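You operate a simulated robot arm through the tools that you are given. There is no shell and no other tool.

You run a simulated robot arm. Do the job below in one go: nothing can be reset, and whatever is moved stays where it is left.

Task
Move the cross brace to the station that the brace card names.
Fine: loosen the green and white brace knobs, slide the brace to that mark, turn both knobs tight again.

The check looks at the end state, three seconds after you hand in, the way a careful person would. Anything else that was tipped, shoved, dropped, spilled or broken makes it a failure.

Robot
A 7-joint arm with a two-finger parallel gripper, fixed in place. Base frame: the origin is on the floor under the middle of its stand, x ahead of it, y to its left, z up; the work surface is at about z = 780. Units: mm, rad, N and s.
With the tool pointing down near the work surface it reaches from about 300 to 700 mm from the base axis. Its first joint turns from -1.152 to 1.152 rad. Payload 1.57 kg.
The tool frame sits at the grasp point between the pads (the TCP): z along the fingers, y along the line on which they close. The tips reach 30 mm beyond it. Largest opening 110 mm; finger width 24, thickness 12; the body of the gripper, 48 by 112 mm, starts 78 mm behind the TCP.
Orientation is told as [roll, pitch, yaw] about the base's x, y, z axes, in that order, counted from this pose: with the fingers straight down and closing along the base's y, the tool's x points along the base's -x, its y along +y and its z along -z.

Tools
- The arm moves only by the tool play_rows. Its argument "rows" is one flat list of numbers, 7 for each row, row after row: the shift along the tool's x, y, z in mm, then the turn, a rotation vector about the tool's x, y, z in rad, then the opening, from 0 (shut) to 1 (fully open). In form: [x, y, z, wx, wy, wz, hand, x, y, z, wx, wy, wz, hand, ...]. A call has 1 to 20 rows; each row shifts and turns the commanded pose from where the row before left it, along the tool's axes as they then stand. Rows are played at 5 a second. More than 50 mm and 0.15 rad between two rows, or a gripper value outside its range, and nothing of the call is played. A pose out of reach is approached as far as the arm can. The call stops where the force on the tool passes 40 N (or 10 N more than at its start, if that is more) or the arm is blocked; 0.2 s more then pass. The fingers move at their own pace (about 108 mm/s each) and stop on an object; they squeeze with about 26 N. The grip force told is the motor's: it shows also when the fingers shut on nothing. Time passes only in rows, and 0.2 s behind the last, so rows that do not move let the fingers close. It gives the time, the measured TCP pose, the force on the tool (base axes), the opening and the grip force at its end, in the units of the frame above (readings bear some noise), with the torque about the TCP (base axes, N m) and any sound that the robot's microphone picked up, and new pictures: "show" is both (left out), scene, wrist or none.
- Cameras (640 x 400 px; columns grow to the right, rows downward): "scene" is fixed at [152.1, -389.4, 1397]; the picture's right is [0.86, -0.51, 0.00], its down [-0.33, -0.56, -0.76] and it looks along [0.38, 0.65, -0.65] (base axes); focal length 221 px, centre (320, 200). "wrist" rides on the gripper at [70, 16, -141] in the tool frame; the picture's right is [-0.23, 0.97, 0.00], its down [-0.86, -0.20, -0.48] and it looks along [-0.47, -0.11, 0.88] (tool axes); focal length 222 px, centre (320, 200). There is no depth. A picture from a camera that has moved, and an enlarged one, comes with that camera's place and axes in the base frame and with its lens.
- inspect(camera, box): a new picture of the part [left, top, right, bottom] of that camera's present view, enlarged. The clock stands still meanwhile.
- close_job(): hands the job in; it is judged then, once.

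Places have to be worked out from the pictures, the camera data and where the tool is seen. Open the gripper and draw the arm clear of the work before you hand the job in, unless the task says otherwise.

The tools are called after "Emit:" by a JSON object that holds its "api" and its "payload". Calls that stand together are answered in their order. play_rows: Moves the arm, as the interface text tells. Its arguments: {"type":"object","properties":{"rows":{"type":"array"},"show":{"type":"string","enum":["both","scene","wrist","none"]}},"required":["rows"]} The other tools are called the same way: inspect (camera, box) takes an enlarged picture of a part of a camera's view; close_job () hands the job in.

At the start:

```text
time_s: 0.0
position: [321.1, 106.3, 1245.3]
tool_rot: [0.0, 0.0, 0.001]
contact_force: [0.0, 0.2, 0.0]
ft_torque: [0.02, -0.01, 0.01]
finger_gap: 109.7
grasp_force: 0.0
```

scene: 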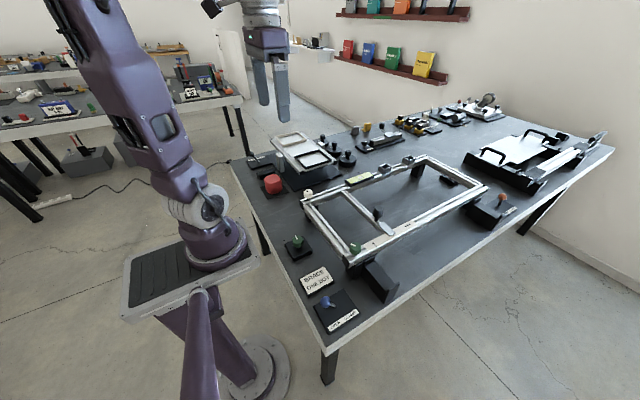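
wrist: 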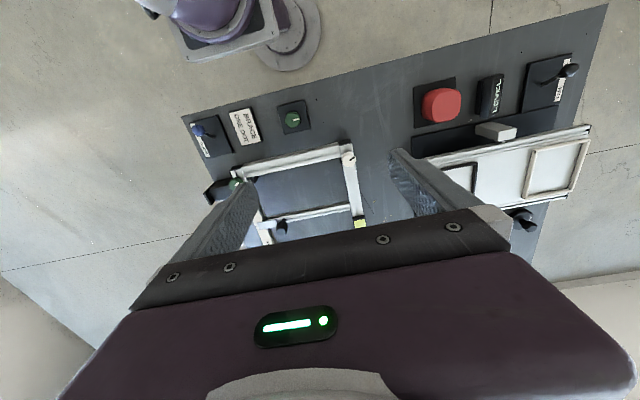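

The pictures show a frame with a cross brace, a card, and several knobs on the table. I look closer at the card and the frame first.

Emit:
{"api": "inspect", "payload": {"camera": "scene", "box": [270, 220, 410, 340]}}

Emit:
{"api": "inspect", "payload": {"camera": "scene", "box": [290, 140, 500, 280]}}

Emit:
{"api": "inspect", "payload": {"camera": "wrist", "box": [180, 80, 380, 250]}}

```text
3.33 times, centred on (340, 280) of scene
camera zoom: at [152.1, -389.4, 1397.0], right [0.86, -0.51, 0.0], down [-0.33, -0.56, -0.76], along [0.38, 0.65, -0.65], focal length 736 px, centre (253, -67)
```

zoom: 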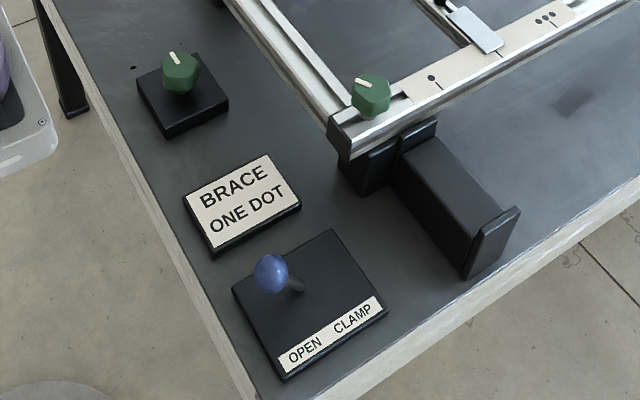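

```text
2.86 times, centred on (395, 210) of scene
camera zoom: at [152.1, -389.4, 1397.0], right [0.86, -0.51, 0.0], down [-0.33, -0.56, -0.76], along [0.38, 0.65, -0.65], focal length 630 px, centre (106, 171)
```

zoom: 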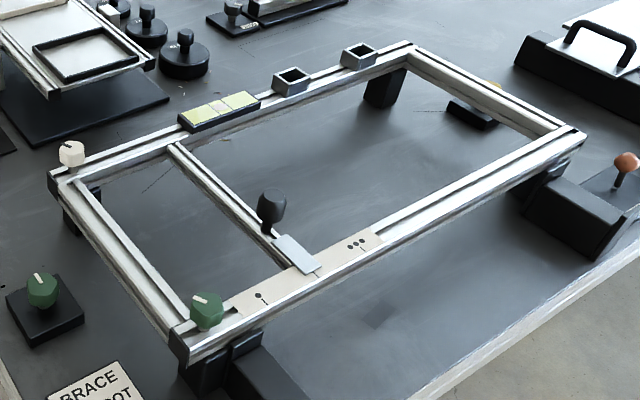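

```text
2.35 times, centred on (280, 165) of wrist
camera zoom: at [250.4, 124.1, 1386.3], right [0.23, 0.97, 0.0], down [0.86, -0.2, 0.48], along [0.47, -0.11, -0.88], focal length 523 px, centre (414, 282)
```

zoom: 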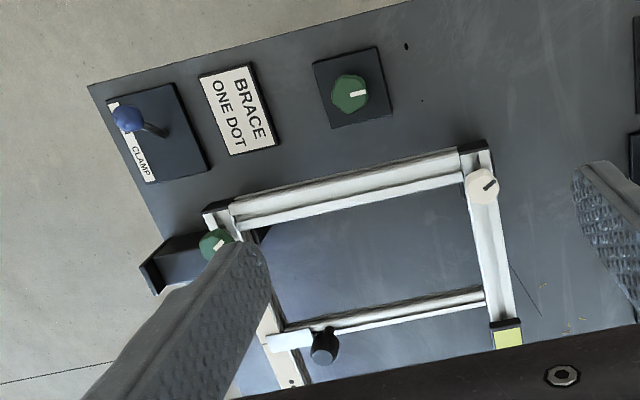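

The brace card says ONE DOT. By triangulation the frame's green knob is near (419,-121,904), the white knob near (419,151,910), and the brace handle near (563,-50,912). The brace pointer now seems to sit between one dot and three dots. I move above the green knob on the frame for a closer look.

Emit:
{"api": "play_rows", "payload": {"rows": [-14, -32.5, 26, 0, 0, 0, 1, -14, -32.5, 26, 0, 0, 0, 1, -14, -32.5, 26, 0, 0, 0, 1, -14, -32.5, 26, 0, 0, 0, 1, -14, -32.5, 26, 0, 0, 0, 1, -14, -32.5, 26, 0, 0, 0, 1, -14, -32.5, 26, 0, 0, 0, 1, 0, 0, 0, 0, 0, 0, 1], "show": "both"}}

```text
time_s: 1.8
position: [419.8, -122.5, 1062.0]
tool_rot: [0.001, 0.0, 0.001]
contact_force: [0.0, 0.6, 0.3]
ft_torque: [-0.01, 0.01, 0.02]
finger_gap: 109.9
grasp_force: 0.1
camera wrist: at [349.7, -104.7, 1203.4], right [0.23, 0.97, 0.0], down [0.85, -0.2, 0.48], along [0.47, -0.11, -0.88], focal length 222 px, centre (320, 200)
```

scene: 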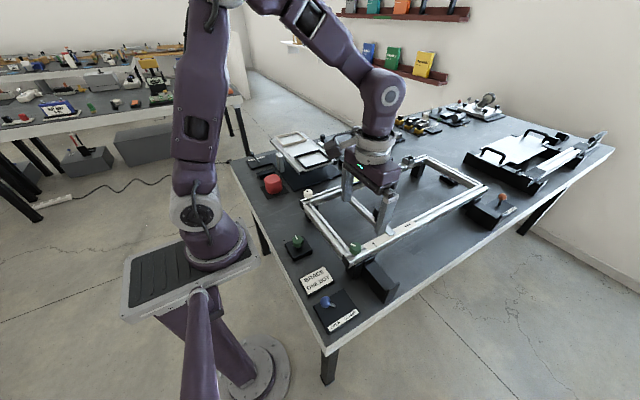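
wrist: 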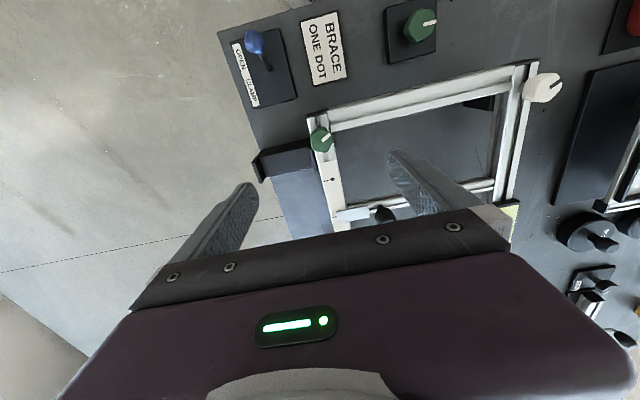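

Green knob is centred under the tool, near (422,-120). I zoom in on both knobs and the scale.

Emit:
{"api": "inspect", "payload": {"camera": "wrist", "box": [290, 110, 370, 160]}}

Emit:
{"api": "inspect", "payload": {"camera": "wrist", "box": [290, 150, 410, 230]}}

Emit:
{"api": "inspect", "payload": {"camera": "wrist", "box": [500, 50, 600, 112]}}

Emit:
{"api": "inspect", "payload": {"camera": "wrist", "box": [230, 0, 450, 120]}}

Emit:
{"api": "inspect", "payload": {"camera": "scene", "box": [330, 220, 410, 270]}}

```text
8.00 times, centred on (330, 135) of wrist
camera zoom: at [349.7, -104.7, 1203.4], right [0.23, 0.97, 0.0], down [0.85, -0.2, 0.48], along [0.47, -0.11, -0.88], focal length 1777 px, centre (240, 720)
```

zoom: 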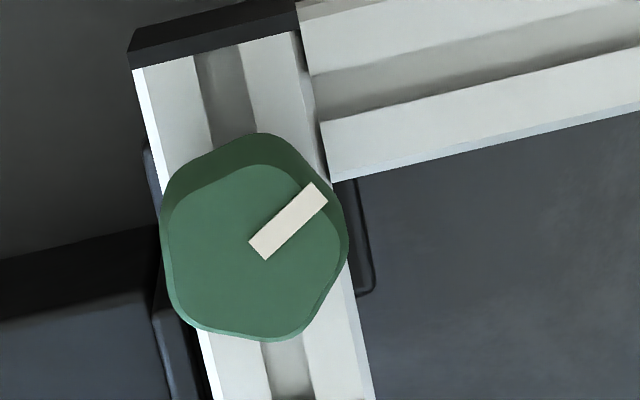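

```text
5.00 times, centred on (350, 190) of wrist
camera zoom: at [349.7, -104.7, 1203.4], right [0.23, 0.97, 0.0], down [0.85, -0.2, 0.48], along [0.47, -0.11, -0.88], focal length 1111 px, centre (170, 250)
```

zoom: 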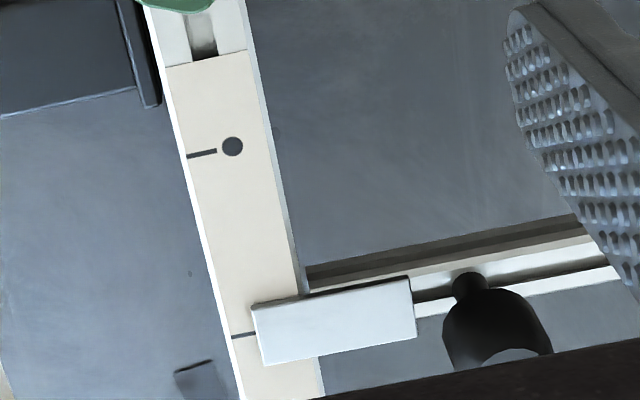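

```text
6.40 times, centred on (550, 81) of wrist
camera zoom: at [349.7, -104.7, 1203.4], right [0.23, 0.97, 0.0], down [0.85, -0.2, 0.48], along [0.47, -0.11, -0.88], focal length 1422 px, centre (-1152, 962)
```

zoom: 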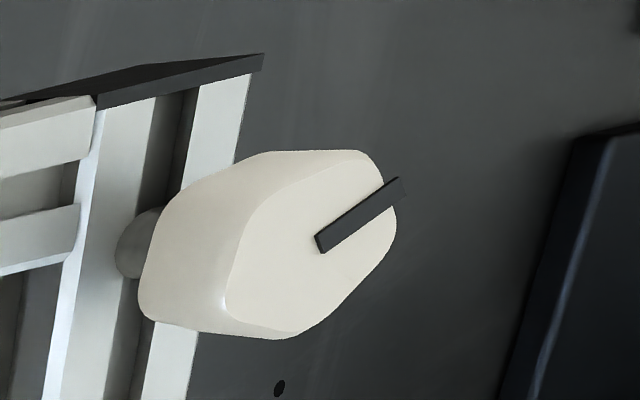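

```text
2.91 times, centred on (340, 60) of wrist
camera zoom: at [349.7, -104.7, 1203.4], right [0.23, 0.97, 0.0], down [0.85, -0.2, 0.48], along [0.47, -0.11, -0.88], focal length 646 px, centre (262, 607)
```

zoom: 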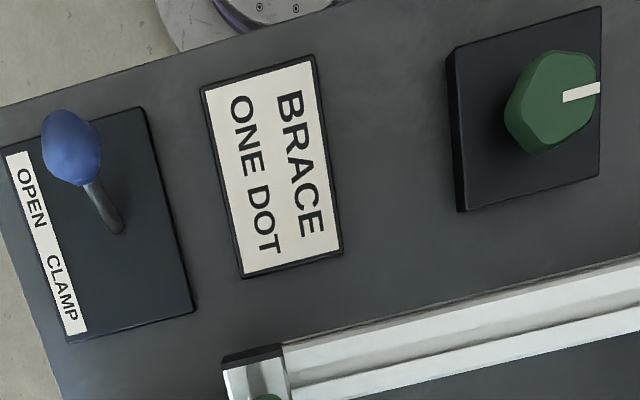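

```text
8.00 times, centred on (370, 245) of scene
camera zoom: at [152.1, -389.5, 1397.0], right [0.86, -0.51, 0.0], down [-0.33, -0.56, -0.76], along [0.38, 0.65, -0.65], focal length 1766 px, centre (-80, -160)
```

zoom: 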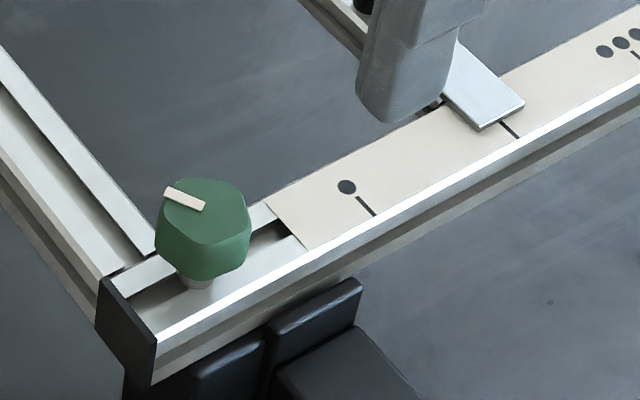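

The pointer currently sits on the middle mark and the one-dot mark is toward the robot. There is also a lever marked OPEN/CLAMP, so I check what it serves, and the other lever at the far end.

Emit:
{"api": "inspect", "payload": {"camera": "scene", "box": [340, 245, 420, 310]}}

Emit:
{"api": "inspect", "payload": {"camera": "scene", "box": [450, 170, 540, 230]}}

Emit:
{"api": "inspect", "payload": {"camera": "scene", "box": [290, 280, 370, 340]}}

Emit:
{"api": "inspect", "payload": {"camera": "scene", "box": [230, 120, 390, 220]}}

Emit:
{"api": "inspect", "payload": {"camera": "scene", "box": [400, 90, 620, 210]}}

```text
6.15 times, centred on (380, 278) of scene
camera zoom: at [152.1, -389.5, 1397.0], right [0.86, -0.51, 0.0], down [-0.33, -0.56, -0.76], along [0.38, 0.65, -0.65], focal length 1358 px, centre (-49, -277)
```

zoom: 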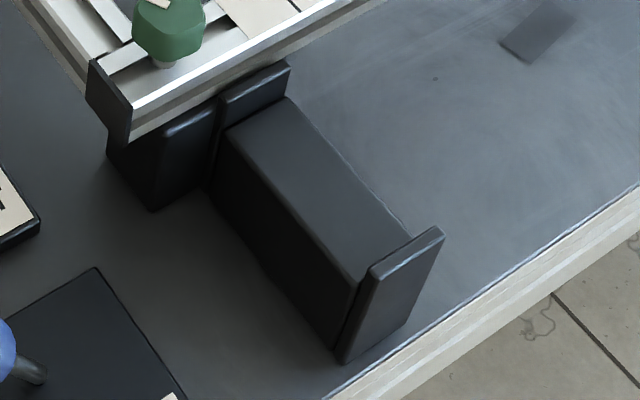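

```text
6.67 times, centred on (495, 200) of scene
camera zoom: at [152.1, -389.5, 1397.0], right [0.86, -0.51, 0.0], down [-0.33, -0.56, -0.76], along [0.38, 0.65, -0.65], focal length 1471 px, centre (-847, 200)
```

zoom: 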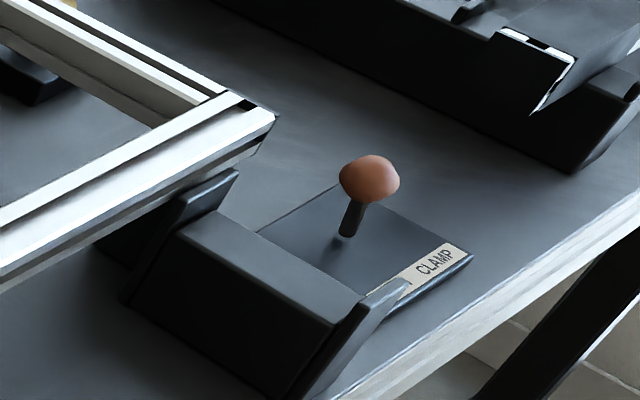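

```text
6.67 times, centred on (330, 310) of scene
camera zoom: at [152.1, -389.5, 1397.0], right [0.86, -0.51, 0.0], down [-0.33, -0.56, -0.76], along [0.38, 0.65, -0.65], focal length 1471 px, centre (253, -533)
```

zoom: 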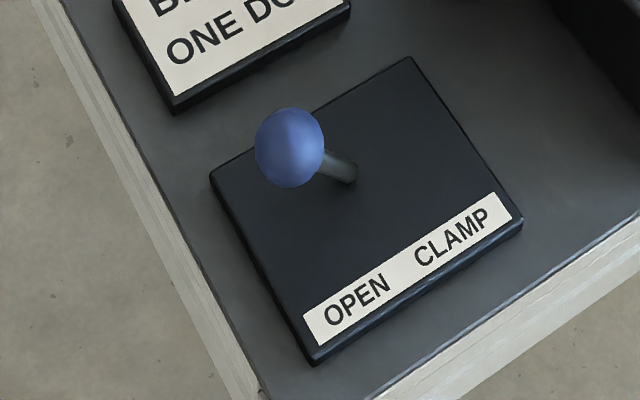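

```text
4.00 times, centred on (310, 170) of scene
camera zoom: at [152.1, -389.5, 1397.0], right [0.86, -0.51, 0.0], down [-0.33, -0.56, -0.76], along [0.38, 0.65, -0.65], focal length 883 px, centre (360, 320)
```

zoom: 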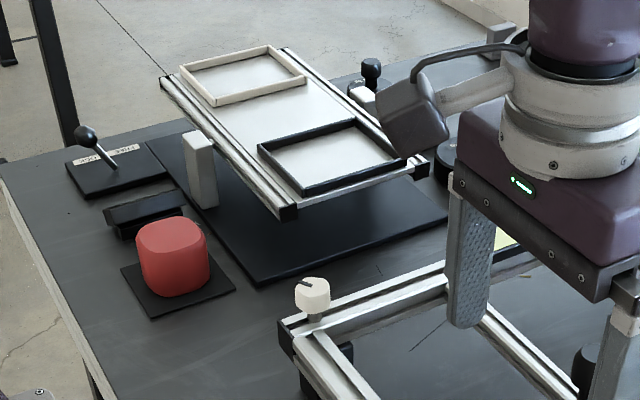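

```text
2.91 times, centred on (510, 150) of scene
camera zoom: at [152.1, -389.5, 1397.0], right [0.86, -0.51, 0.0], down [-0.33, -0.56, -0.76], along [0.38, 0.65, -0.65], focal length 642 px, centre (-233, 346)
```

zoom: 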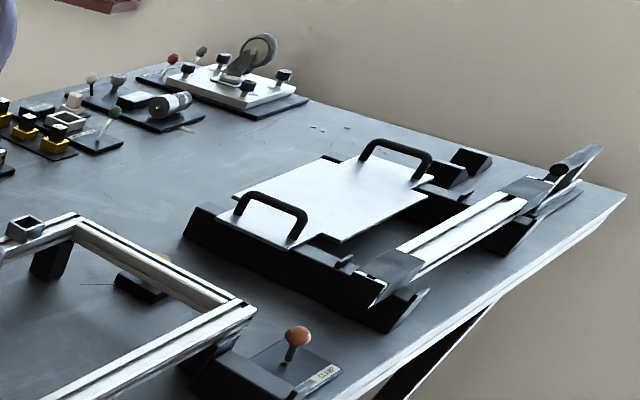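

Both levers lean away from my job and the task names only the knobs, so I leave them alone. The rail top is about z=875 and the green knob spans roughly 882–907. I descend to z≈960 over the knob with the gripper partly closed to refine the alignment.

Emit:
{"api": "play_rows", "payload": {"rows": [-0.7, 1, 34, 0, 0, 0, 0.65, -0.5, 1, 34, 0, 0, 0, 0.65, -0.5, 1, 34, 0, 0, 0, 0.65, 0, 0, 0, 0, 0, 0, 0.65], "show": "both"}}

```text
time_s: 2.8
position: [420.5, -116.9, 959.9]
tool_rot: [0.001, 0.0, 0.0]
contact_force: [0.0, 0.7, 0.1]
ft_torque: [0.01, -0.01, -0.01]
finger_gap: 71.6
grasp_force: 0.0
camera wrist: at [350.3, -99.5, 1100.8], right [0.23, 0.97, 0.0], down [0.86, -0.2, 0.48], along [0.47, -0.11, -0.88], focal length 222 px, centre (320, 200)
```

scene: 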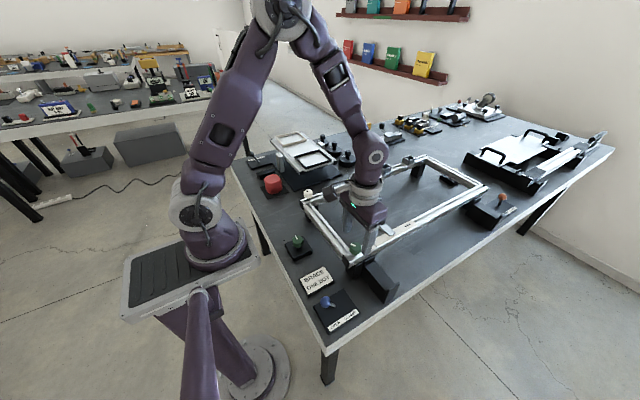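
wrist: 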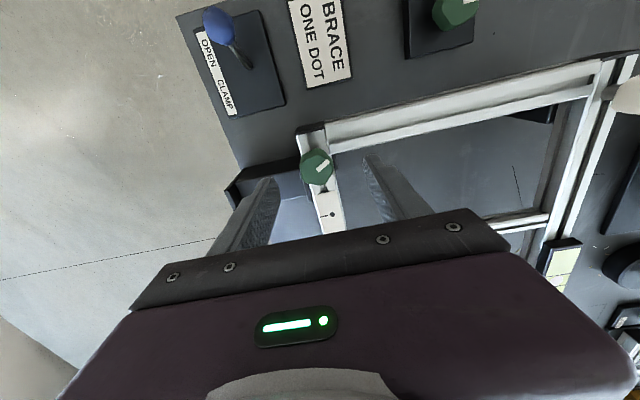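

The knob sits between the open fingers. I zoom in to refine its centre.

Emit:
{"api": "inspect", "payload": {"camera": "wrist", "box": [270, 120, 370, 182]}}

Emit:
{"api": "inspect", "payload": {"camera": "scene", "box": [330, 200, 410, 260]}}

```text
6.40 times, centred on (320, 151) of wrist
camera zoom: at [350.3, -99.5, 1100.8], right [0.23, 0.97, 0.0], down [0.86, -0.2, 0.48], along [0.47, -0.11, -0.88], focal length 1422 px, centre (320, 514)
```

zoom: 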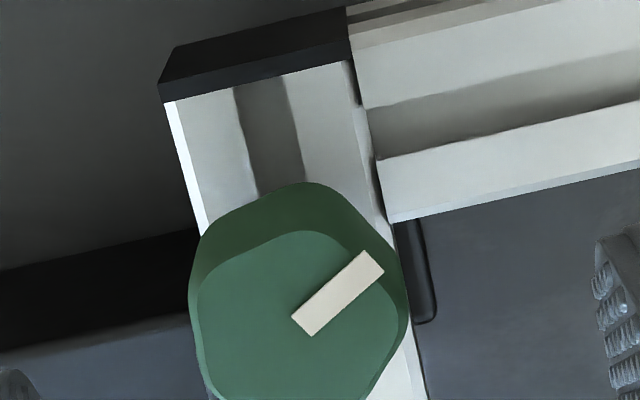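

```text
6.67 times, centred on (370, 230) of scene
camera zoom: at [152.1, -389.4, 1397.0], right [0.86, -0.51, 0.0], down [-0.33, -0.56, -0.76], along [0.38, 0.65, -0.65], focal length 1471 px, centre (-13, 0)
```

zoom: 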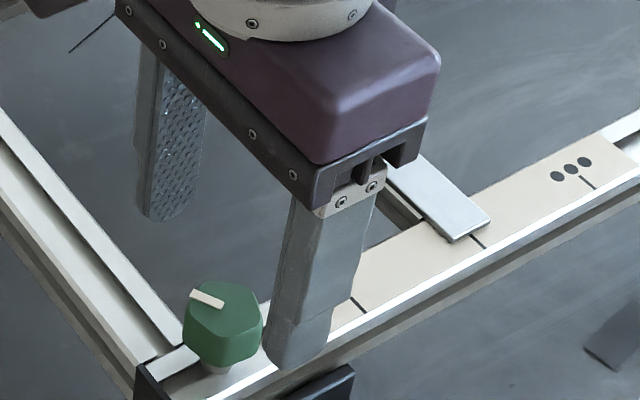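

The refined centre of the green knob is about (422,-119.6), top z≈907. I descend to TCP z≈912 (fingertips ≈882, just above the rail) and check for contact before closing.

Emit:
{"api": "play_rows", "payload": {"rows": [-1, -1.3, 25, 0, 0, 0, 0.65, 0, 0, 24, 0, 0, 0, 0.65, 0, 0, 0, 0, 0, 0, 0.65], "show": "both"}}

```text
time_s: 3.6
position: [421.7, -118.9, 910.5]
tool_rot: [0.001, 0.0, 0.001]
contact_force: [1.6, -0.3, 0.4]
ft_torque: [0.03, 0.01, -0.02]
finger_gap: 71.3
grasp_force: 0.1
camera wrist: at [351.5, -100.8, 1051.6], right [0.23, 0.97, 0.0], down [0.85, -0.2, 0.48], along [0.47, -0.11, -0.88], focal length 222 px, centre (320, 200)
```

scene: 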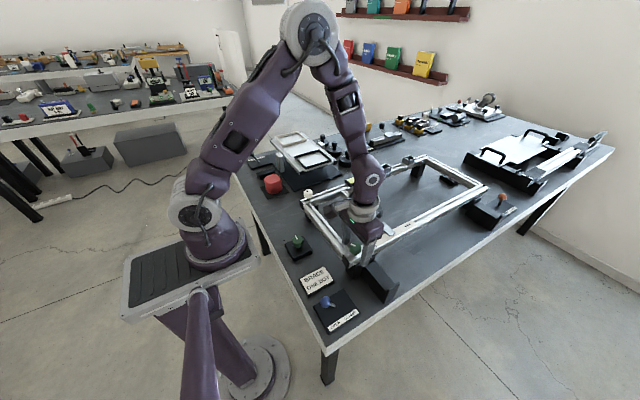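
wrist: 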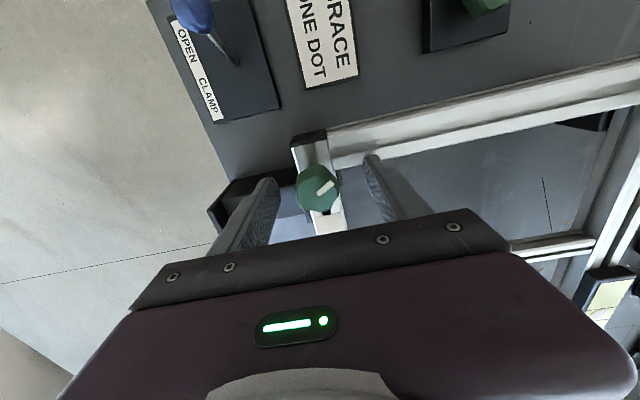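

No significant contact; fingers straddle the knob. I close slowly on it and read the forces.

Emit:
{"api": "play_rows", "payload": {"rows": [0, 0, 0, 0, 0, 0, 0.4, 0, 0, 0, 0, 0, 0, 0.25, 0, 0, 0, 0, 0, 0, 0, 0, 0, 0, 0, 0, 0, 0, 0, 0, 0, 0, 0, 0, 0], "show": "both"}}

```text
time_s: 4.8
position: [421.2, -120.2, 911.0]
tool_rot: [-0.002, -0.002, -0.001]
contact_force: [-2.6, -33.9, -8.5]
ft_torque: [0.05, -0.37, 0.04]
finger_gap: 31.5
grasp_force: 40.7
camera wrist: at [351.4, -102.6, 1051.8], right [0.23, 0.97, 0.0], down [0.85, -0.2, 0.48], along [0.47, -0.11, -0.88], focal length 222 px, centre (320, 200)
```

scene: 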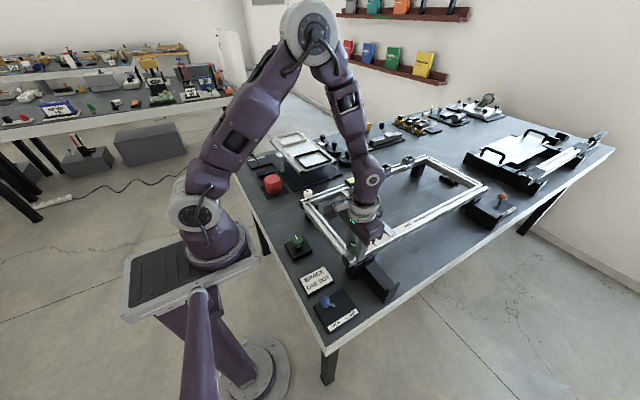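
wrist: 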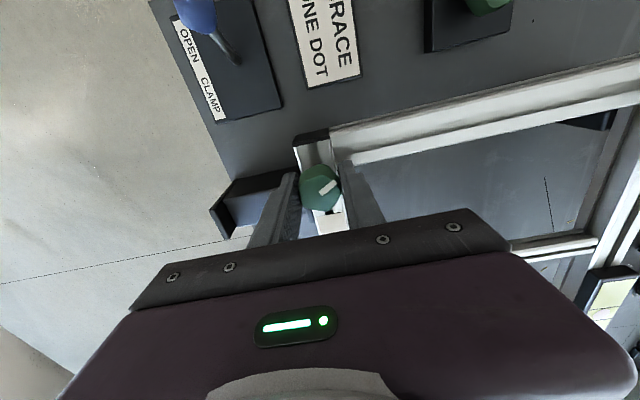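

Knob gripped (gap 31.5 mm), but there is a 34 N side load: my commanded y is about 1.5–2 mm too far +y. I relieve that before turning.

Emit:
{"api": "play_rows", "payload": {"rows": [0, -0.8, 0, 0, 0, 0, 0, 0, -0.7, 0, 0, 0, 0, 0, 0, 0, 0, 0, 0, 0, 0], "show": "none"}}

```text
time_s: 5.6
position: [422.2, -120.0, 911.0]
tool_rot: [0.001, 0.0, 0.0]
contact_force: [5.3, -17.1, -23.6]
ft_torque: [-0.02, 0.01, 0.06]
finger_gap: 31.4
grasp_force: 40.0
```

Still −17 N in y and −24 N in z; I follow those directions slightly to unload the arm further.

Emit:
{"api": "play_rows", "payload": {"rows": [0, -0.7, 0.7, 0, 0, 0, 0, 0, 0, 0, 0, 0, 0, 0, 0, 0, 0, 0, 0, 0, 0], "show": "none"}}

```text
time_s: 6.4
position: [421.6, -119.4, 912.9]
tool_rot: [0.003, 0.003, 0.002]
contact_force: [0.8, 3.0, -9.6]
ft_torque: [0.11, 0.08, 0.02]
finger_gap: 31.2
grasp_force: 40.1
```

Loads are now small. I try turning the green knob counter-clockwise (seen from above) in small steps and watch torque and sound.

Emit:
{"api": "play_rows", "payload": {"rows": [0, 0, 0, 0, 0, -0.1, 0, 0, 0, 0, 0, 0, -0.1, 0, 0, 0, 0, 0, 0, -0.1, 0, 0, 0, 0, 0, 0, 0, 0], "show": "wrist"}}

```text
time_s: 7.4
position: [420.2, -118.6, 911.2]
tool_rot: [0.001, 0.0, 0.303]
contact_force: [0.9, 25.2, 17.9]
ft_torque: [-0.11, 0.6, 0.03]
finger_gap: 31.1
grasp_force: 40.6
camera wrist: at [349.3, -124.2, 1052.5], right [-0.07, 1.0, 0.0], down [0.88, 0.06, 0.48], along [0.48, 0.04, -0.88], focal length 222 px, centre (320, 200)
```

wrist: 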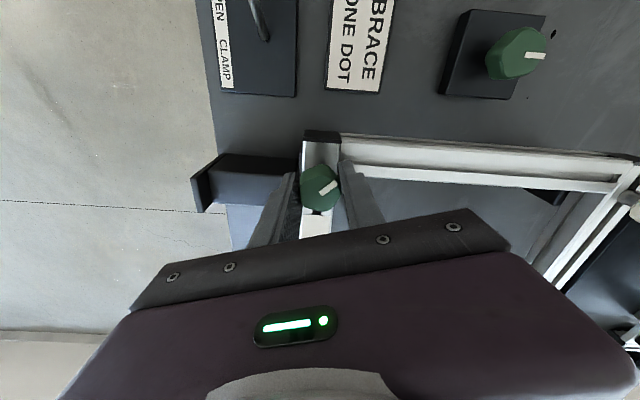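

The tool yawed +0.30 rad with almost no torque. I check whether the knob followed.

Emit:
{"api": "inspect", "payload": {"camera": "wrist", "box": [280, 140, 380, 202]}}

Emit:
{"api": "inspect", "payload": {"camera": "scene", "box": [320, 220, 400, 280]}}

```text
6.40 times, centred on (330, 171) of wrist
camera zoom: at [349.3, -124.2, 1052.5], right [-0.07, 1.0, 0.0], down [0.88, 0.06, 0.48], along [0.48, 0.04, -0.88], focal length 1422 px, centre (256, 386)
```

zoom: 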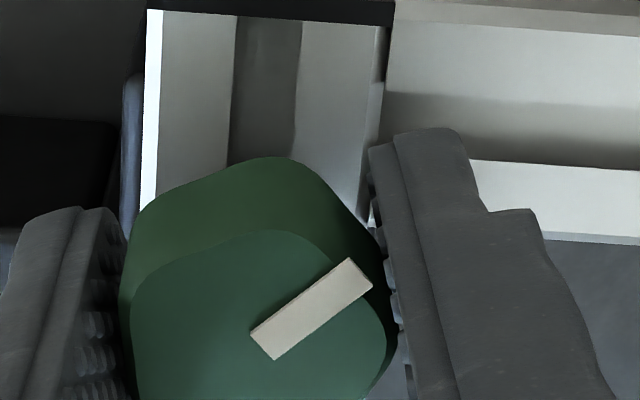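

```text
6.67 times, centred on (360, 250) of scene
camera zoom: at [151.9, -388.7, 1397.2], right [0.86, -0.51, 0.0], down [-0.33, -0.56, -0.76], along [0.38, 0.65, -0.65], focal length 1471 px, centre (53, -133)
```

zoom: 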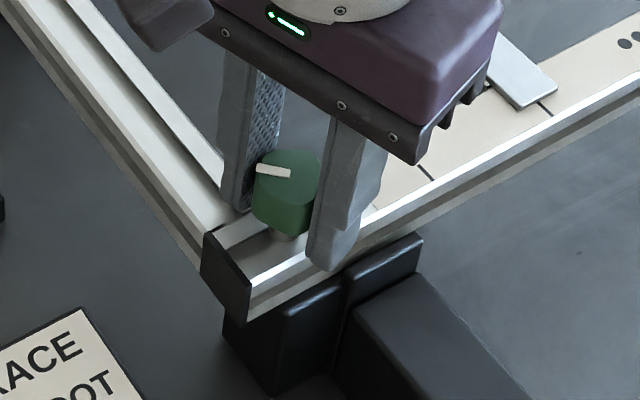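

The knob followed the fingers (pointer turned CCW). I relieve a little of the +y load and keep turning counter-clockwise.

Emit:
{"api": "play_rows", "payload": {"rows": [-0.3, 1, 0, 0, 0, -0.05, 0, 0, 0, 0, 0, 0, -0.12, 0, 0, 0, 0, 0, 0, -0.12, 0, 0, 0, 0, 0, 0, 0, 0], "show": "none"}}

```text
time_s: 8.4
position: [421.6, -119.3, 912.7]
tool_rot: [-0.001, 0.0, 0.592]
contact_force: [-1.0, 20.0, 1.7]
ft_torque: [0.36, -0.62, -0.02]
finger_gap: 31.1
grasp_force: 40.0
```

Turning smoothly with little torque. I continue counter-clockwise, easing the +y load slightly.

Emit:
{"api": "play_rows", "payload": {"rows": [-0.5, 0.8, 0, 0, 0, -0.12, 0, 0, 0, 0, 0, 0, -0.12, 0, 0, 0, 0, 0, 0, -0.12, 0, 0, 0, 0, 0, 0, -0.12, 0, 0, 0, 0, 0, 0, 0, 0], "show": "both"}}

```text
time_s: 9.6
position: [421.0, -119.9, 911.1]
tool_rot: [0.001, 0.002, 1.071]
contact_force: [-10.6, -1.3, -1.3]
ft_torque: [-0.95, 0.16, 0.0]
finger_gap: 31.0
grasp_force: 39.6
camera wrist: at [372.8, -171.5, 1052.6], right [-0.75, 0.67, 0.0], down [0.59, 0.66, 0.48], along [0.32, 0.36, -0.88], focal length 222 px, centre (320, 200)
```

scene: 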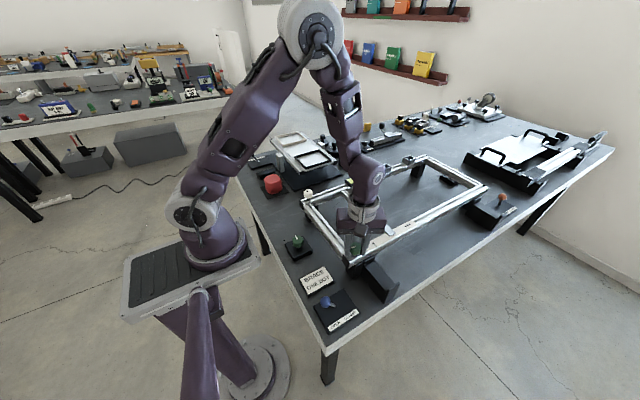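
wrist: 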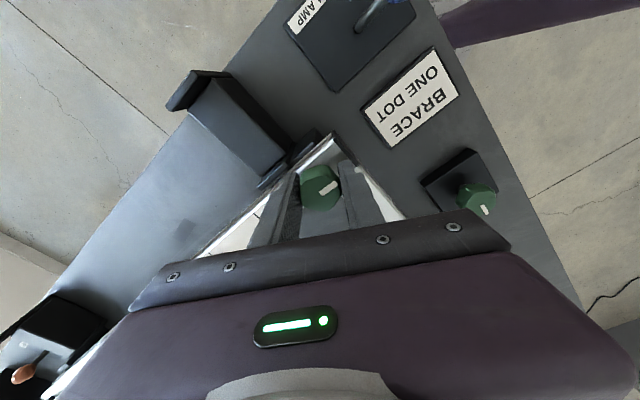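

The pointer stays fixed relative to the fingers, so the knob has turned about 1.07 rad. I go on turning until I feel a stop or reach roughly a half turn.

Emit:
{"api": "play_rows", "payload": {"rows": [0, 0, 0, 0, 0, -0.12, 0, 0, 0, 0, 0, 0, -0.12, 0, 0, 0, 0, 0, 0, -0.12, 0, 0, 0, 0, 0, 0, -0.12, 0, 0, 0, 0, 0, 0, 0, 0], "show": "wrist"}}

```text
time_s: 10.8
position: [420.0, -118.7, 911.4]
tool_rot: [0.003, 0.001, 1.552]
contact_force: [-24.4, 6.3, -19.5]
ft_torque: [-0.39, -0.55, -0.04]
finger_gap: 30.8
grasp_force: 39.8
camera wrist: at [402.6, -187.5, 1052.5], right [-0.97, 0.25, 0.0], down [0.22, 0.85, 0.48], along [0.11, 0.46, -0.88], focal length 222 px, centre (320, 200)
```

wrist: 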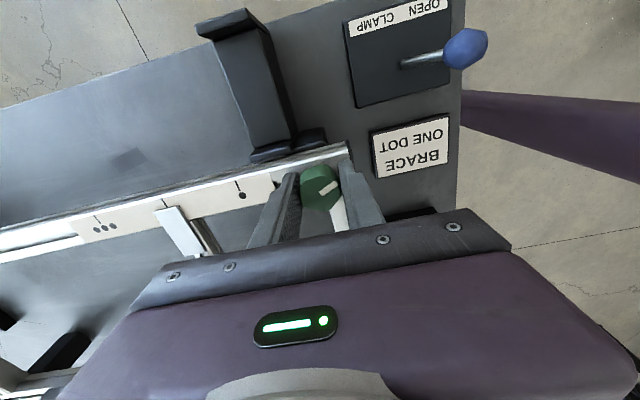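

No stop yet at 1.55 rad. I ease the −x load and turn a bit further, watching the torque.

Emit:
{"api": "play_rows", "payload": {"rows": [0, 1, 0, 0, 0, -0.1, 0, 0, 0, 0, 0, 0, -0.1, 0, 0, 0, 0, 0, 0, -0.1, 0, 0, 0, 0, 0, 0, -0.1, 0, 0, 0, 0, 0, 0, 0, 0], "show": "wrist"}}

```text
time_s: 12.0
position: [419.2, -119.3, 911.9]
tool_rot: [0.002, 0.0, 1.954]
contact_force: [-20.8, 6.0, -22.7]
ft_torque: [0.53, -0.1, -0.02]
finger_gap: 31.0
grasp_force: 39.8
camera wrist: at [430.3, -189.0, 1052.9], right [-0.99, -0.15, 0.0], down [-0.13, 0.87, 0.48], along [-0.07, 0.47, -0.88], focal length 222 px, centre (320, 200)
```

wrist: 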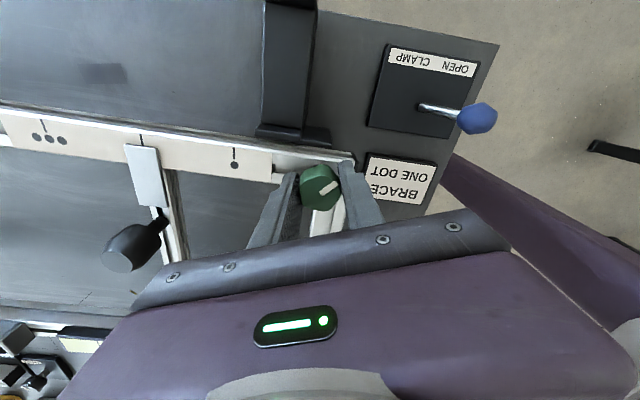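

Still free at 1.95 rad. I turn a little more, to make sure the knob is well loosened, checking for a stop.

Emit:
{"api": "play_rows", "payload": {"rows": [0, 1, 0.5, 0, 0, -0.1, 0, 0, 0, 0, 0, 0, -0.1, 0, 0, 0, 0, 0, 0, -0.1, 0, 0, 0, 0, 0, 0, -0.1, 0, 0, 0, 0, 0, 0, 0, 0], "show": "both"}}

```text
time_s: 13.2
position: [419.8, -118.8, 911.4]
tool_rot: [0.0, 0.001, 2.351]
contact_force: [-17.2, 4.7, 24.4]
ft_torque: [-0.23, 0.06, -0.02]
finger_gap: 31.2
grasp_force: 39.7
camera wrist: at [456.3, -179.4, 1052.9], right [-0.85, -0.52, 0.0], down [-0.46, 0.75, 0.48], along [-0.25, 0.41, -0.88], focal length 222 px, centre (320, 200)
```

scene: 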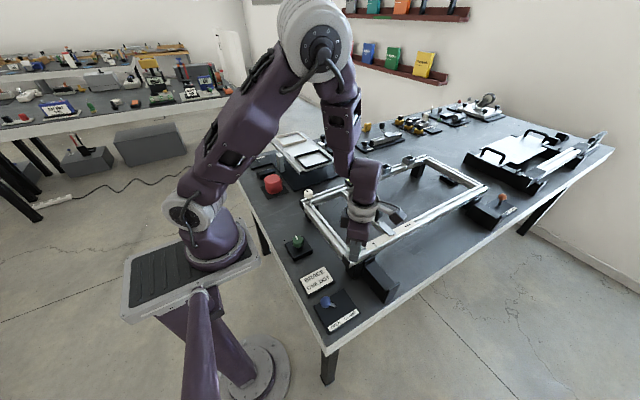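
wrist: 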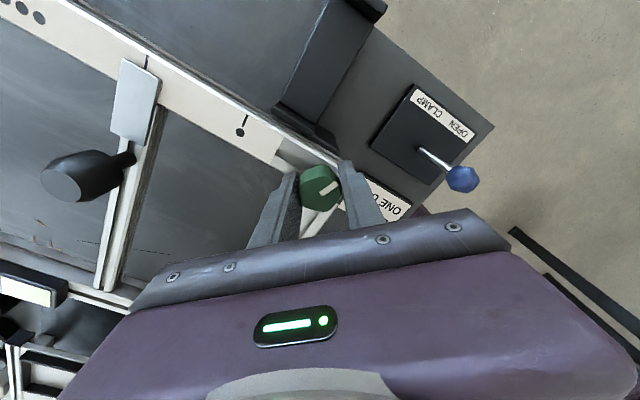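

The green knob has been backed off about 135° with no stop felt. I release it and rise straight up.

Emit:
{"api": "play_rows", "payload": {"rows": [0, 0, 0, 0, 0, 0, 0.35, 0, 0, 0, 0, 0, 0, 0.6, 0, 0, 0, 0, 0, 0, 0.6, 0, 0, -40, 0, 0, 0, 0.6, 0, 0, -45, 0, 0, 0, 0.6, 0, 0, -45, 0, 0, 0, 0.6, 0, 0, 0, 0, 0, 0, 0.6], "show": "both"}}

```text
time_s: 14.8
position: [418.9, -119.4, 1040.9]
tool_rot: [0.0, 0.0, 2.352]
contact_force: [0.2, 0.0, 0.1]
ft_torque: [0.01, -0.01, -0.02]
finger_gap: 65.9
grasp_force: 0.0
camera wrist: at [455.7, -180.6, 1181.6], right [-0.85, -0.52, 0.0], down [-0.46, 0.75, 0.48], along [-0.25, 0.41, -0.88], focal length 222 px, centre (320, 200)
```

scene: 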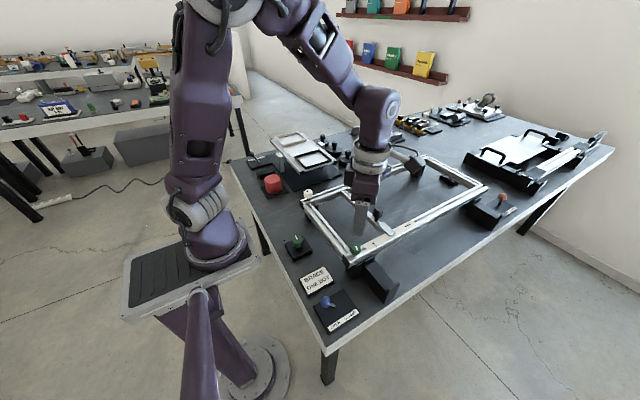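
wrist: 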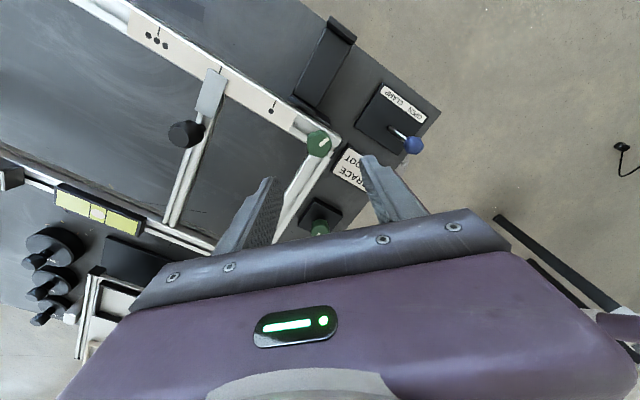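

Clear of the green knob. I check the knob and the frame from this view.

Emit:
{"api": "inspect", "payload": {"camera": "scene", "box": [320, 210, 420, 285]}}

Emit:
{"api": "inspect", "payload": {"camera": "wrist", "box": [180, 80, 360, 190]}}

```text
5.33 times, centred on (370, 248) of scene
camera zoom: at [152.1, -389.4, 1397.0], right [0.86, -0.51, 0.0], down [-0.33, -0.56, -0.76], along [0.38, 0.65, -0.65], focal length 1177 px, centre (53, -53)
```

zoom: 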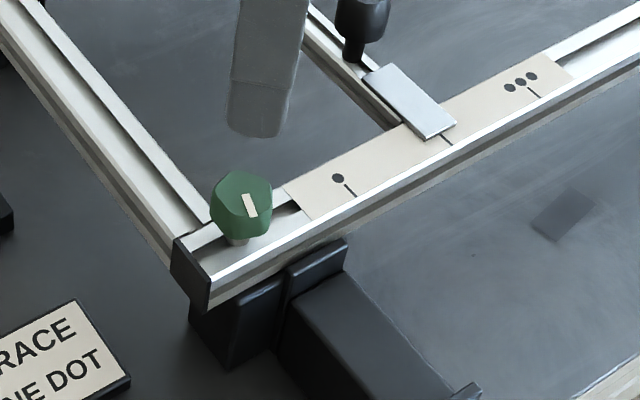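

```text
3.56 times, centred on (270, 135) of wrist
camera zoom: at [455.7, -180.6, 1181.6], right [-0.85, -0.52, 0.0], down [-0.46, 0.75, 0.48], along [-0.25, 0.41, -0.88], focal length 790 px, centre (498, 431)
```

zoom: 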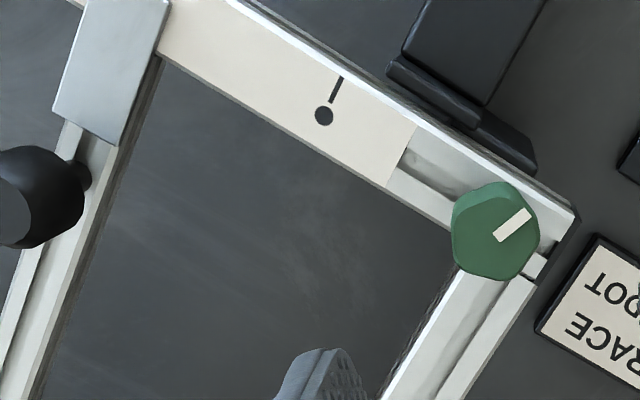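

The frame is unmoved and the green pointer has turned as expected. I rotate the tool back to yaw 0 at this height and start moving over to the white knob.

Emit:
{"api": "play_rows", "payload": {"rows": [0, 0, 0, 0, 0, 0.147, 0.6, 0, 0, 0, 0, 0, 0.147, 0.6, 0, 0, 0, 0, 0, 0.147, 0.6, 0, 0, 0, 0, 0, 0.147, 0.6, 0, 0, 0, 0, 0, 0.147, 0.6, 0, 0, 0, 0, 0, 0.147, 0.6, 0, 0, 0, 0, 0, 0.147, 0.6, 0, 0, 0, 0, 0, 0.147, 0.6, 0, 0, 0, 0, 0, 0.147, 0.6, 0, 0, 0, 0, 0, 0.147, 0.6, 0, 0, 0, 0, 0, 0.147, 0.6, 0, 0, 0, 0, 0, 0.147, 0.6, 0, 0, 0, 0, 0, 0.147, 0.6, 0, 0, 0, 0, 0, 0.147, 0.6, 0, 0, 0, 0, 0, 0.147, 0.6, 0, 0, 0, 0, 0, 0.147, 0.6, 0, 45, 0, 0, 0, 0, 0.6, 0, 45, 0, 0, 0, 0, 0.6, 0, 45, 0, 0, 0, 0, 0.6, 0, 45, 0, 0, 0, 0, 0.6], "show": "none"}}

Emit:
{"api": "play_rows", "payload": {"rows": [0, 45, 0, 0, 0, 0, 0.6, 0, 45, 0, 0, 0, 0, 0.6, 0, 0, 0, 0, 0, 0, 0.6], "show": "both"}}

```text
time_s: 19.0
position: [416.6, 60.9, 1038.1]
tool_rot: [0.0, 0.0, 0.0]
contact_force: [-0.4, 0.8, -0.8]
ft_torque: [-0.04, 0.02, -0.01]
finger_gap: 66.0
grasp_force: 0.1
```

```text
time_s: 19.8
position: [419.0, 152.5, 1041.3]
tool_rot: [-0.001, 0.0, 0.001]
contact_force: [0.1, 0.4, -0.8]
ft_torque: [-0.02, -0.04, 0.03]
finger_gap: 65.8
grasp_force: 0.2
camera wrist: at [348.8, 170.1, 1181.7], right [0.23, 0.97, 0.0], down [0.85, -0.2, 0.48], along [0.47, -0.11, -0.88], focal length 222 px, centre (320, 200)
```

scene: 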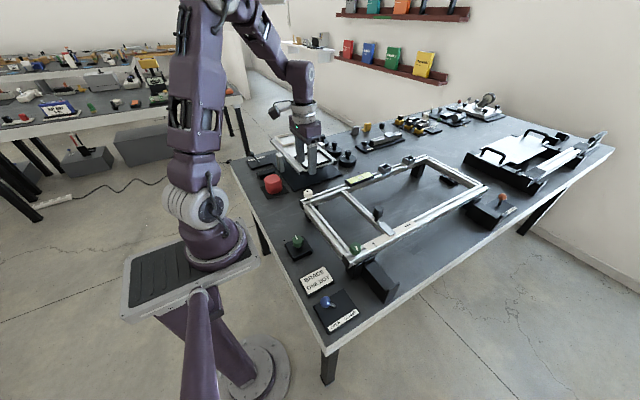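
wrist: 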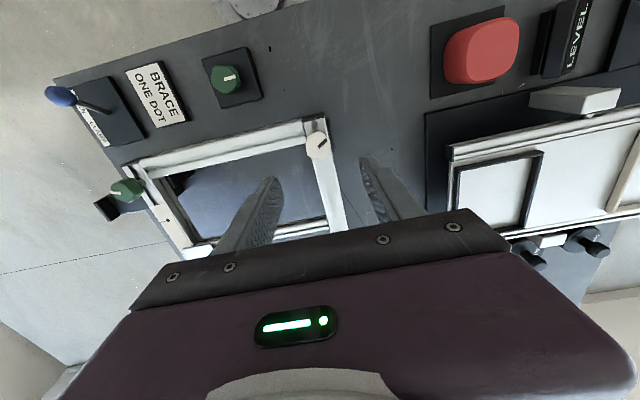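

I'm above the white knob now. I zoom for its centre and pointer.

Emit:
{"api": "inspect", "payload": {"camera": "wrist", "box": [280, 110, 380, 172]}}

Emit:
{"api": "inspect", "payload": {"camera": "scene", "box": [270, 160, 350, 220]}}

```text
6.40 times, centred on (330, 141) of wrist
camera zoom: at [348.8, 170.1, 1181.7], right [0.23, 0.97, 0.0], down [0.85, -0.2, 0.48], along [0.47, -0.11, -0.88], focal length 1422 px, centre (256, 578)
```

zoom: 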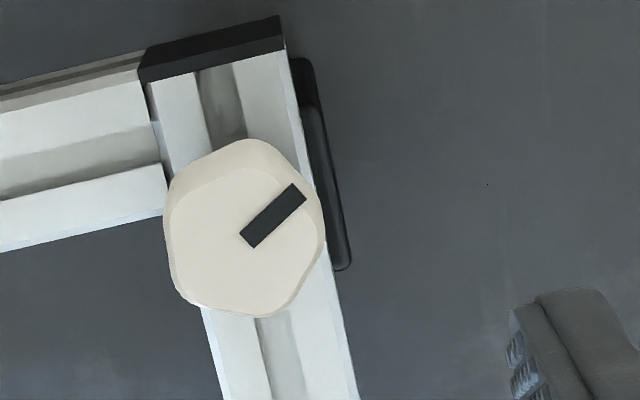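

```text
6.67 times, centred on (310, 190) of scene
camera zoom: at [152.1, -389.4, 1397.0], right [0.86, -0.51, 0.0], down [-0.33, -0.56, -0.76], along [0.38, 0.65, -0.65], focal length 1471 px, centre (387, 267)
```

zoom: 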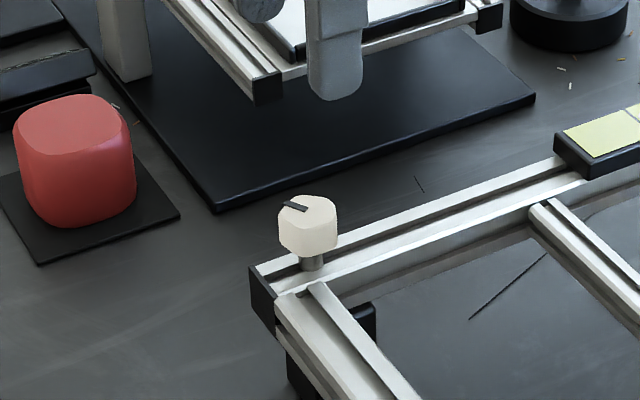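

The white knob centre is about (421,150), same height as the green. I descend to TCP z≈912 with the fingers open around it.

Emit:
{"api": "play_rows", "payload": {"rows": [-0.4, 0, 45, 0, 0, 0, 0.6, 0, 0, 42, 0, 0, 0, 0.6, 0, 0, 25, 0, 0, 0, 0.6, 0, 0, 17, 0, 0, 0, 0.6, 0, 0, 0, 0, 0, 0, 0.6], "show": "both"}}

```text
time_s: 21.0
position: [420.0, 152.7, 914.1]
tool_rot: [0.0, -0.002, -0.001]
contact_force: [-0.1, -0.1, 0.3]
ft_torque: [-0.01, -0.01, 0.0]
finger_gap: 65.8
grasp_force: 0.0
camera wrist: at [349.3, 168.9, 1054.6], right [0.23, 0.97, 0.0], down [0.85, -0.2, 0.48], along [0.47, -0.11, -0.88], focal length 222 px, centre (320, 200)
```

scene: 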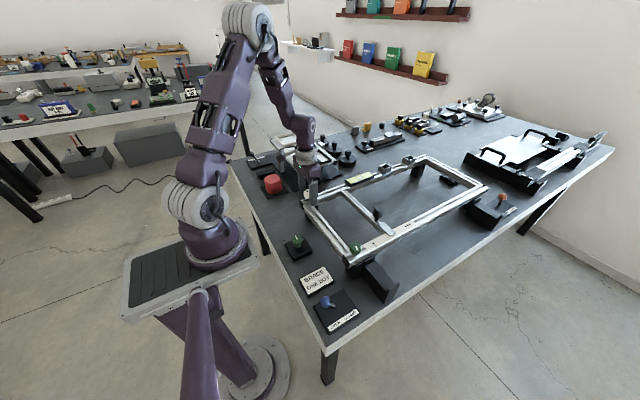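
wrist: 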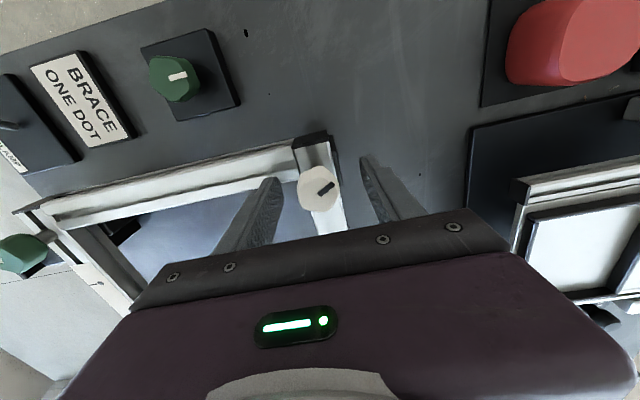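

Clear of contact; the picture layout matches the green one, where the true centre was ~1 mm to −y. I shift −1 mm and close.

Emit:
{"api": "play_rows", "payload": {"rows": [0, -1, 0, 0, 0, 0, 0.4, 0, 0, 0, 0, 0, 0, 0.25, 0, 0, 0, 0, 0, 0, 0, 0, 0, 0, 0, 0, 0, 0, 0, 0, 0, 0, 0, 0, 0], "show": "none"}}

```text
time_s: 22.2
position: [420.4, 150.2, 914.2]
tool_rot: [-0.002, 0.001, -0.003]
contact_force: [1.5, -7.6, 6.6]
ft_torque: [-0.61, 0.11, -0.06]
finger_gap: 31.3
grasp_force: 40.5
```

Gripped with only a small load (gap 31.3 mm). I turn the white knob counter-clockwise in steps.

Emit:
{"api": "play_rows", "payload": {"rows": [0, -0.3, 0, 0, 0, -0.1, 0, 0, 0, 0, 0, 0, -0.1, 0, 0, 0, 0, 0, 0, -0.1, 0, 0, 0, 0, 0, 0, -0.1, 0, 0, 0, 0, 0, 0, 0, 0], "show": "wrist"}}

```text
time_s: 23.0
position: [419.4, 149.6, 915.2]
tool_rot: [0.001, 0.002, 0.288]
contact_force: [-3.8, -2.4, 13.1]
ft_torque: [0.17, 0.14, 0.07]
finger_gap: 31.5
grasp_force: 40.4
stopped in row 4: the force on the tool passed its limit at 42 N (the readings are from after the stop); the commanded pose is now the measured one
camera wrist: at [347.6, 146.3, 1054.4], right [-0.06, 1.0, 0.0], down [0.88, 0.05, 0.48], along [0.48, 0.03, -0.88], focal length 222 px, centre (320, 200)
```

wrist: 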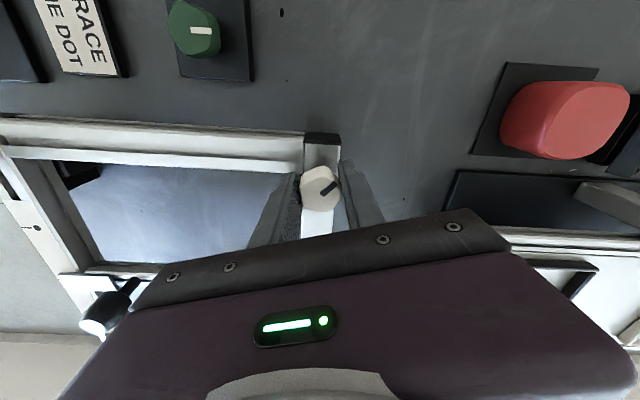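

The knob follows the fingers; a transient load stopped the row and reset the command to the measured pose. I continue turning.

Emit:
{"api": "play_rows", "payload": {"rows": [0, 0, 0, 0, 0, -0.08, 0, 0, 0, 0, 0, 0, -0.08, 0, 0, 0, 0, 0, 0, -0.08, 0, 0, 0, 0, 0, 0, -0.08, 0, 0, 0, 0, 0, 0, 0, 0], "show": "none"}}

```text
time_s: 24.2
position: [420.1, 148.9, 913.9]
tool_rot: [0.0, 0.001, 0.61]
contact_force: [-4.5, -10.8, 18.0]
ft_torque: [-0.08, 0.16, 0.01]
finger_gap: 31.3
grasp_force: 40.6
```

Turning freely. I ease the residual loads and continue.

Emit:
{"api": "play_rows", "payload": {"rows": [0.3, -0.4, -0.7, 0, 0, -0.1, 0, 0, 0, 0, 0, 0, -0.1, 0, 0, 0, 0, 0, 0, -0.1, 0, 0, 0, 0, 0, 0, -0.1, 0, 0, 0, 0, 0, 0, 0, 0], "show": "none"}}

Emit:
{"api": "play_rows", "payload": {"rows": [0, 0, 0, 0, 0, -0.1, 0, 0, 0, 0, 0, 0, -0.1, 0, 0, 0, 0, 0, 0, -0.1, 0, 0, 0, 0, 0, 0, -0.1, 0, 0, 0, 0, 0, 0, 0, 0], "show": "none"}}

```text
time_s: 25.4
position: [419.3, 149.7, 914.5]
tool_rot: [0.0, -0.001, 1.012]
contact_force: [2.0, -3.9, -22.4]
ft_torque: [0.08, -0.16, 0.0]
finger_gap: 31.1
grasp_force: 40.4
```

```text
time_s: 26.6
position: [419.6, 150.7, 913.6]
tool_rot: [-0.001, -0.001, 1.412]
contact_force: [0.6, -0.5, -13.3]
ft_torque: [0.02, 0.0, 0.02]
finger_gap: 30.8
grasp_force: 40.1
```

The white knob has turned 1.41 rad without a stop. I continue to about 2.35 rad, matching the green knob.

Emit:
{"api": "play_rows", "payload": {"rows": [0, 0, 0.3, 0, 0, -0.1, 0, 0, 0, 0, 0, 0, -0.1, 0, 0, 0, 0, 0, 0, -0.1, 0, 0, 0, 0, 0, 0, -0.1, 0, 0, 0, 0, 0, 0, -0.1, 0, 0, 0, 0, 0, 0, 0, 0], "show": "none"}}

Emit:
{"api": "play_rows", "payload": {"rows": [0, 0, 0, 0, 0, -0.1, 0, 0, 0, 0, 0, 0, -0.1, 0, 0, 0, 0, 0, 0, -0.1, 0, 0, 0, 0, 0, 0, -0.1, 0, 0, 0, 0, 0, 0, 0, 0], "show": "both"}}

```text
time_s: 28.0
position: [419.9, 150.9, 913.7]
tool_rot: [-0.001, 0.0, 1.911]
contact_force: [2.4, 2.8, 17.9]
ft_torque: [-0.71, -0.08, 0.02]
finger_gap: 31.0
grasp_force: 40.2
```

```text
time_s: 29.2
position: [420.3, 150.9, 913.3]
tool_rot: [0.0, 0.001, 2.313]
contact_force: [8.0, 4.3, 7.9]
ft_torque: [0.31, -0.09, -0.02]
finger_gap: 31.1
grasp_force: 39.8
camera wrist: at [454.8, 88.1, 1054.7], right [-0.87, -0.49, 0.0], down [-0.43, 0.76, 0.48], along [-0.23, 0.42, -0.88], focal length 222 px, centre (320, 200)
```

scene: 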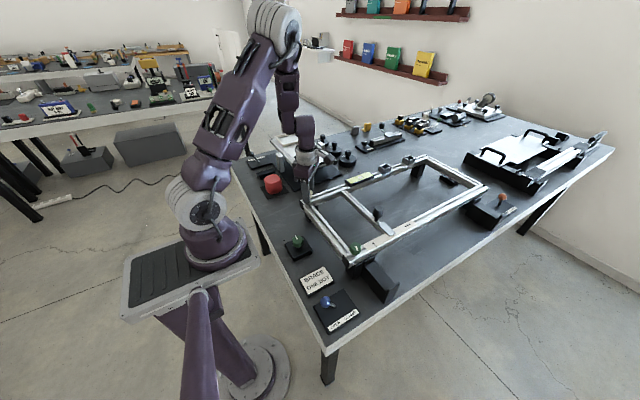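
wrist: 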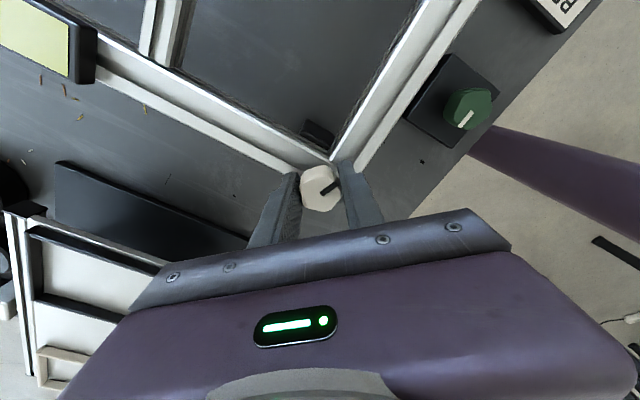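

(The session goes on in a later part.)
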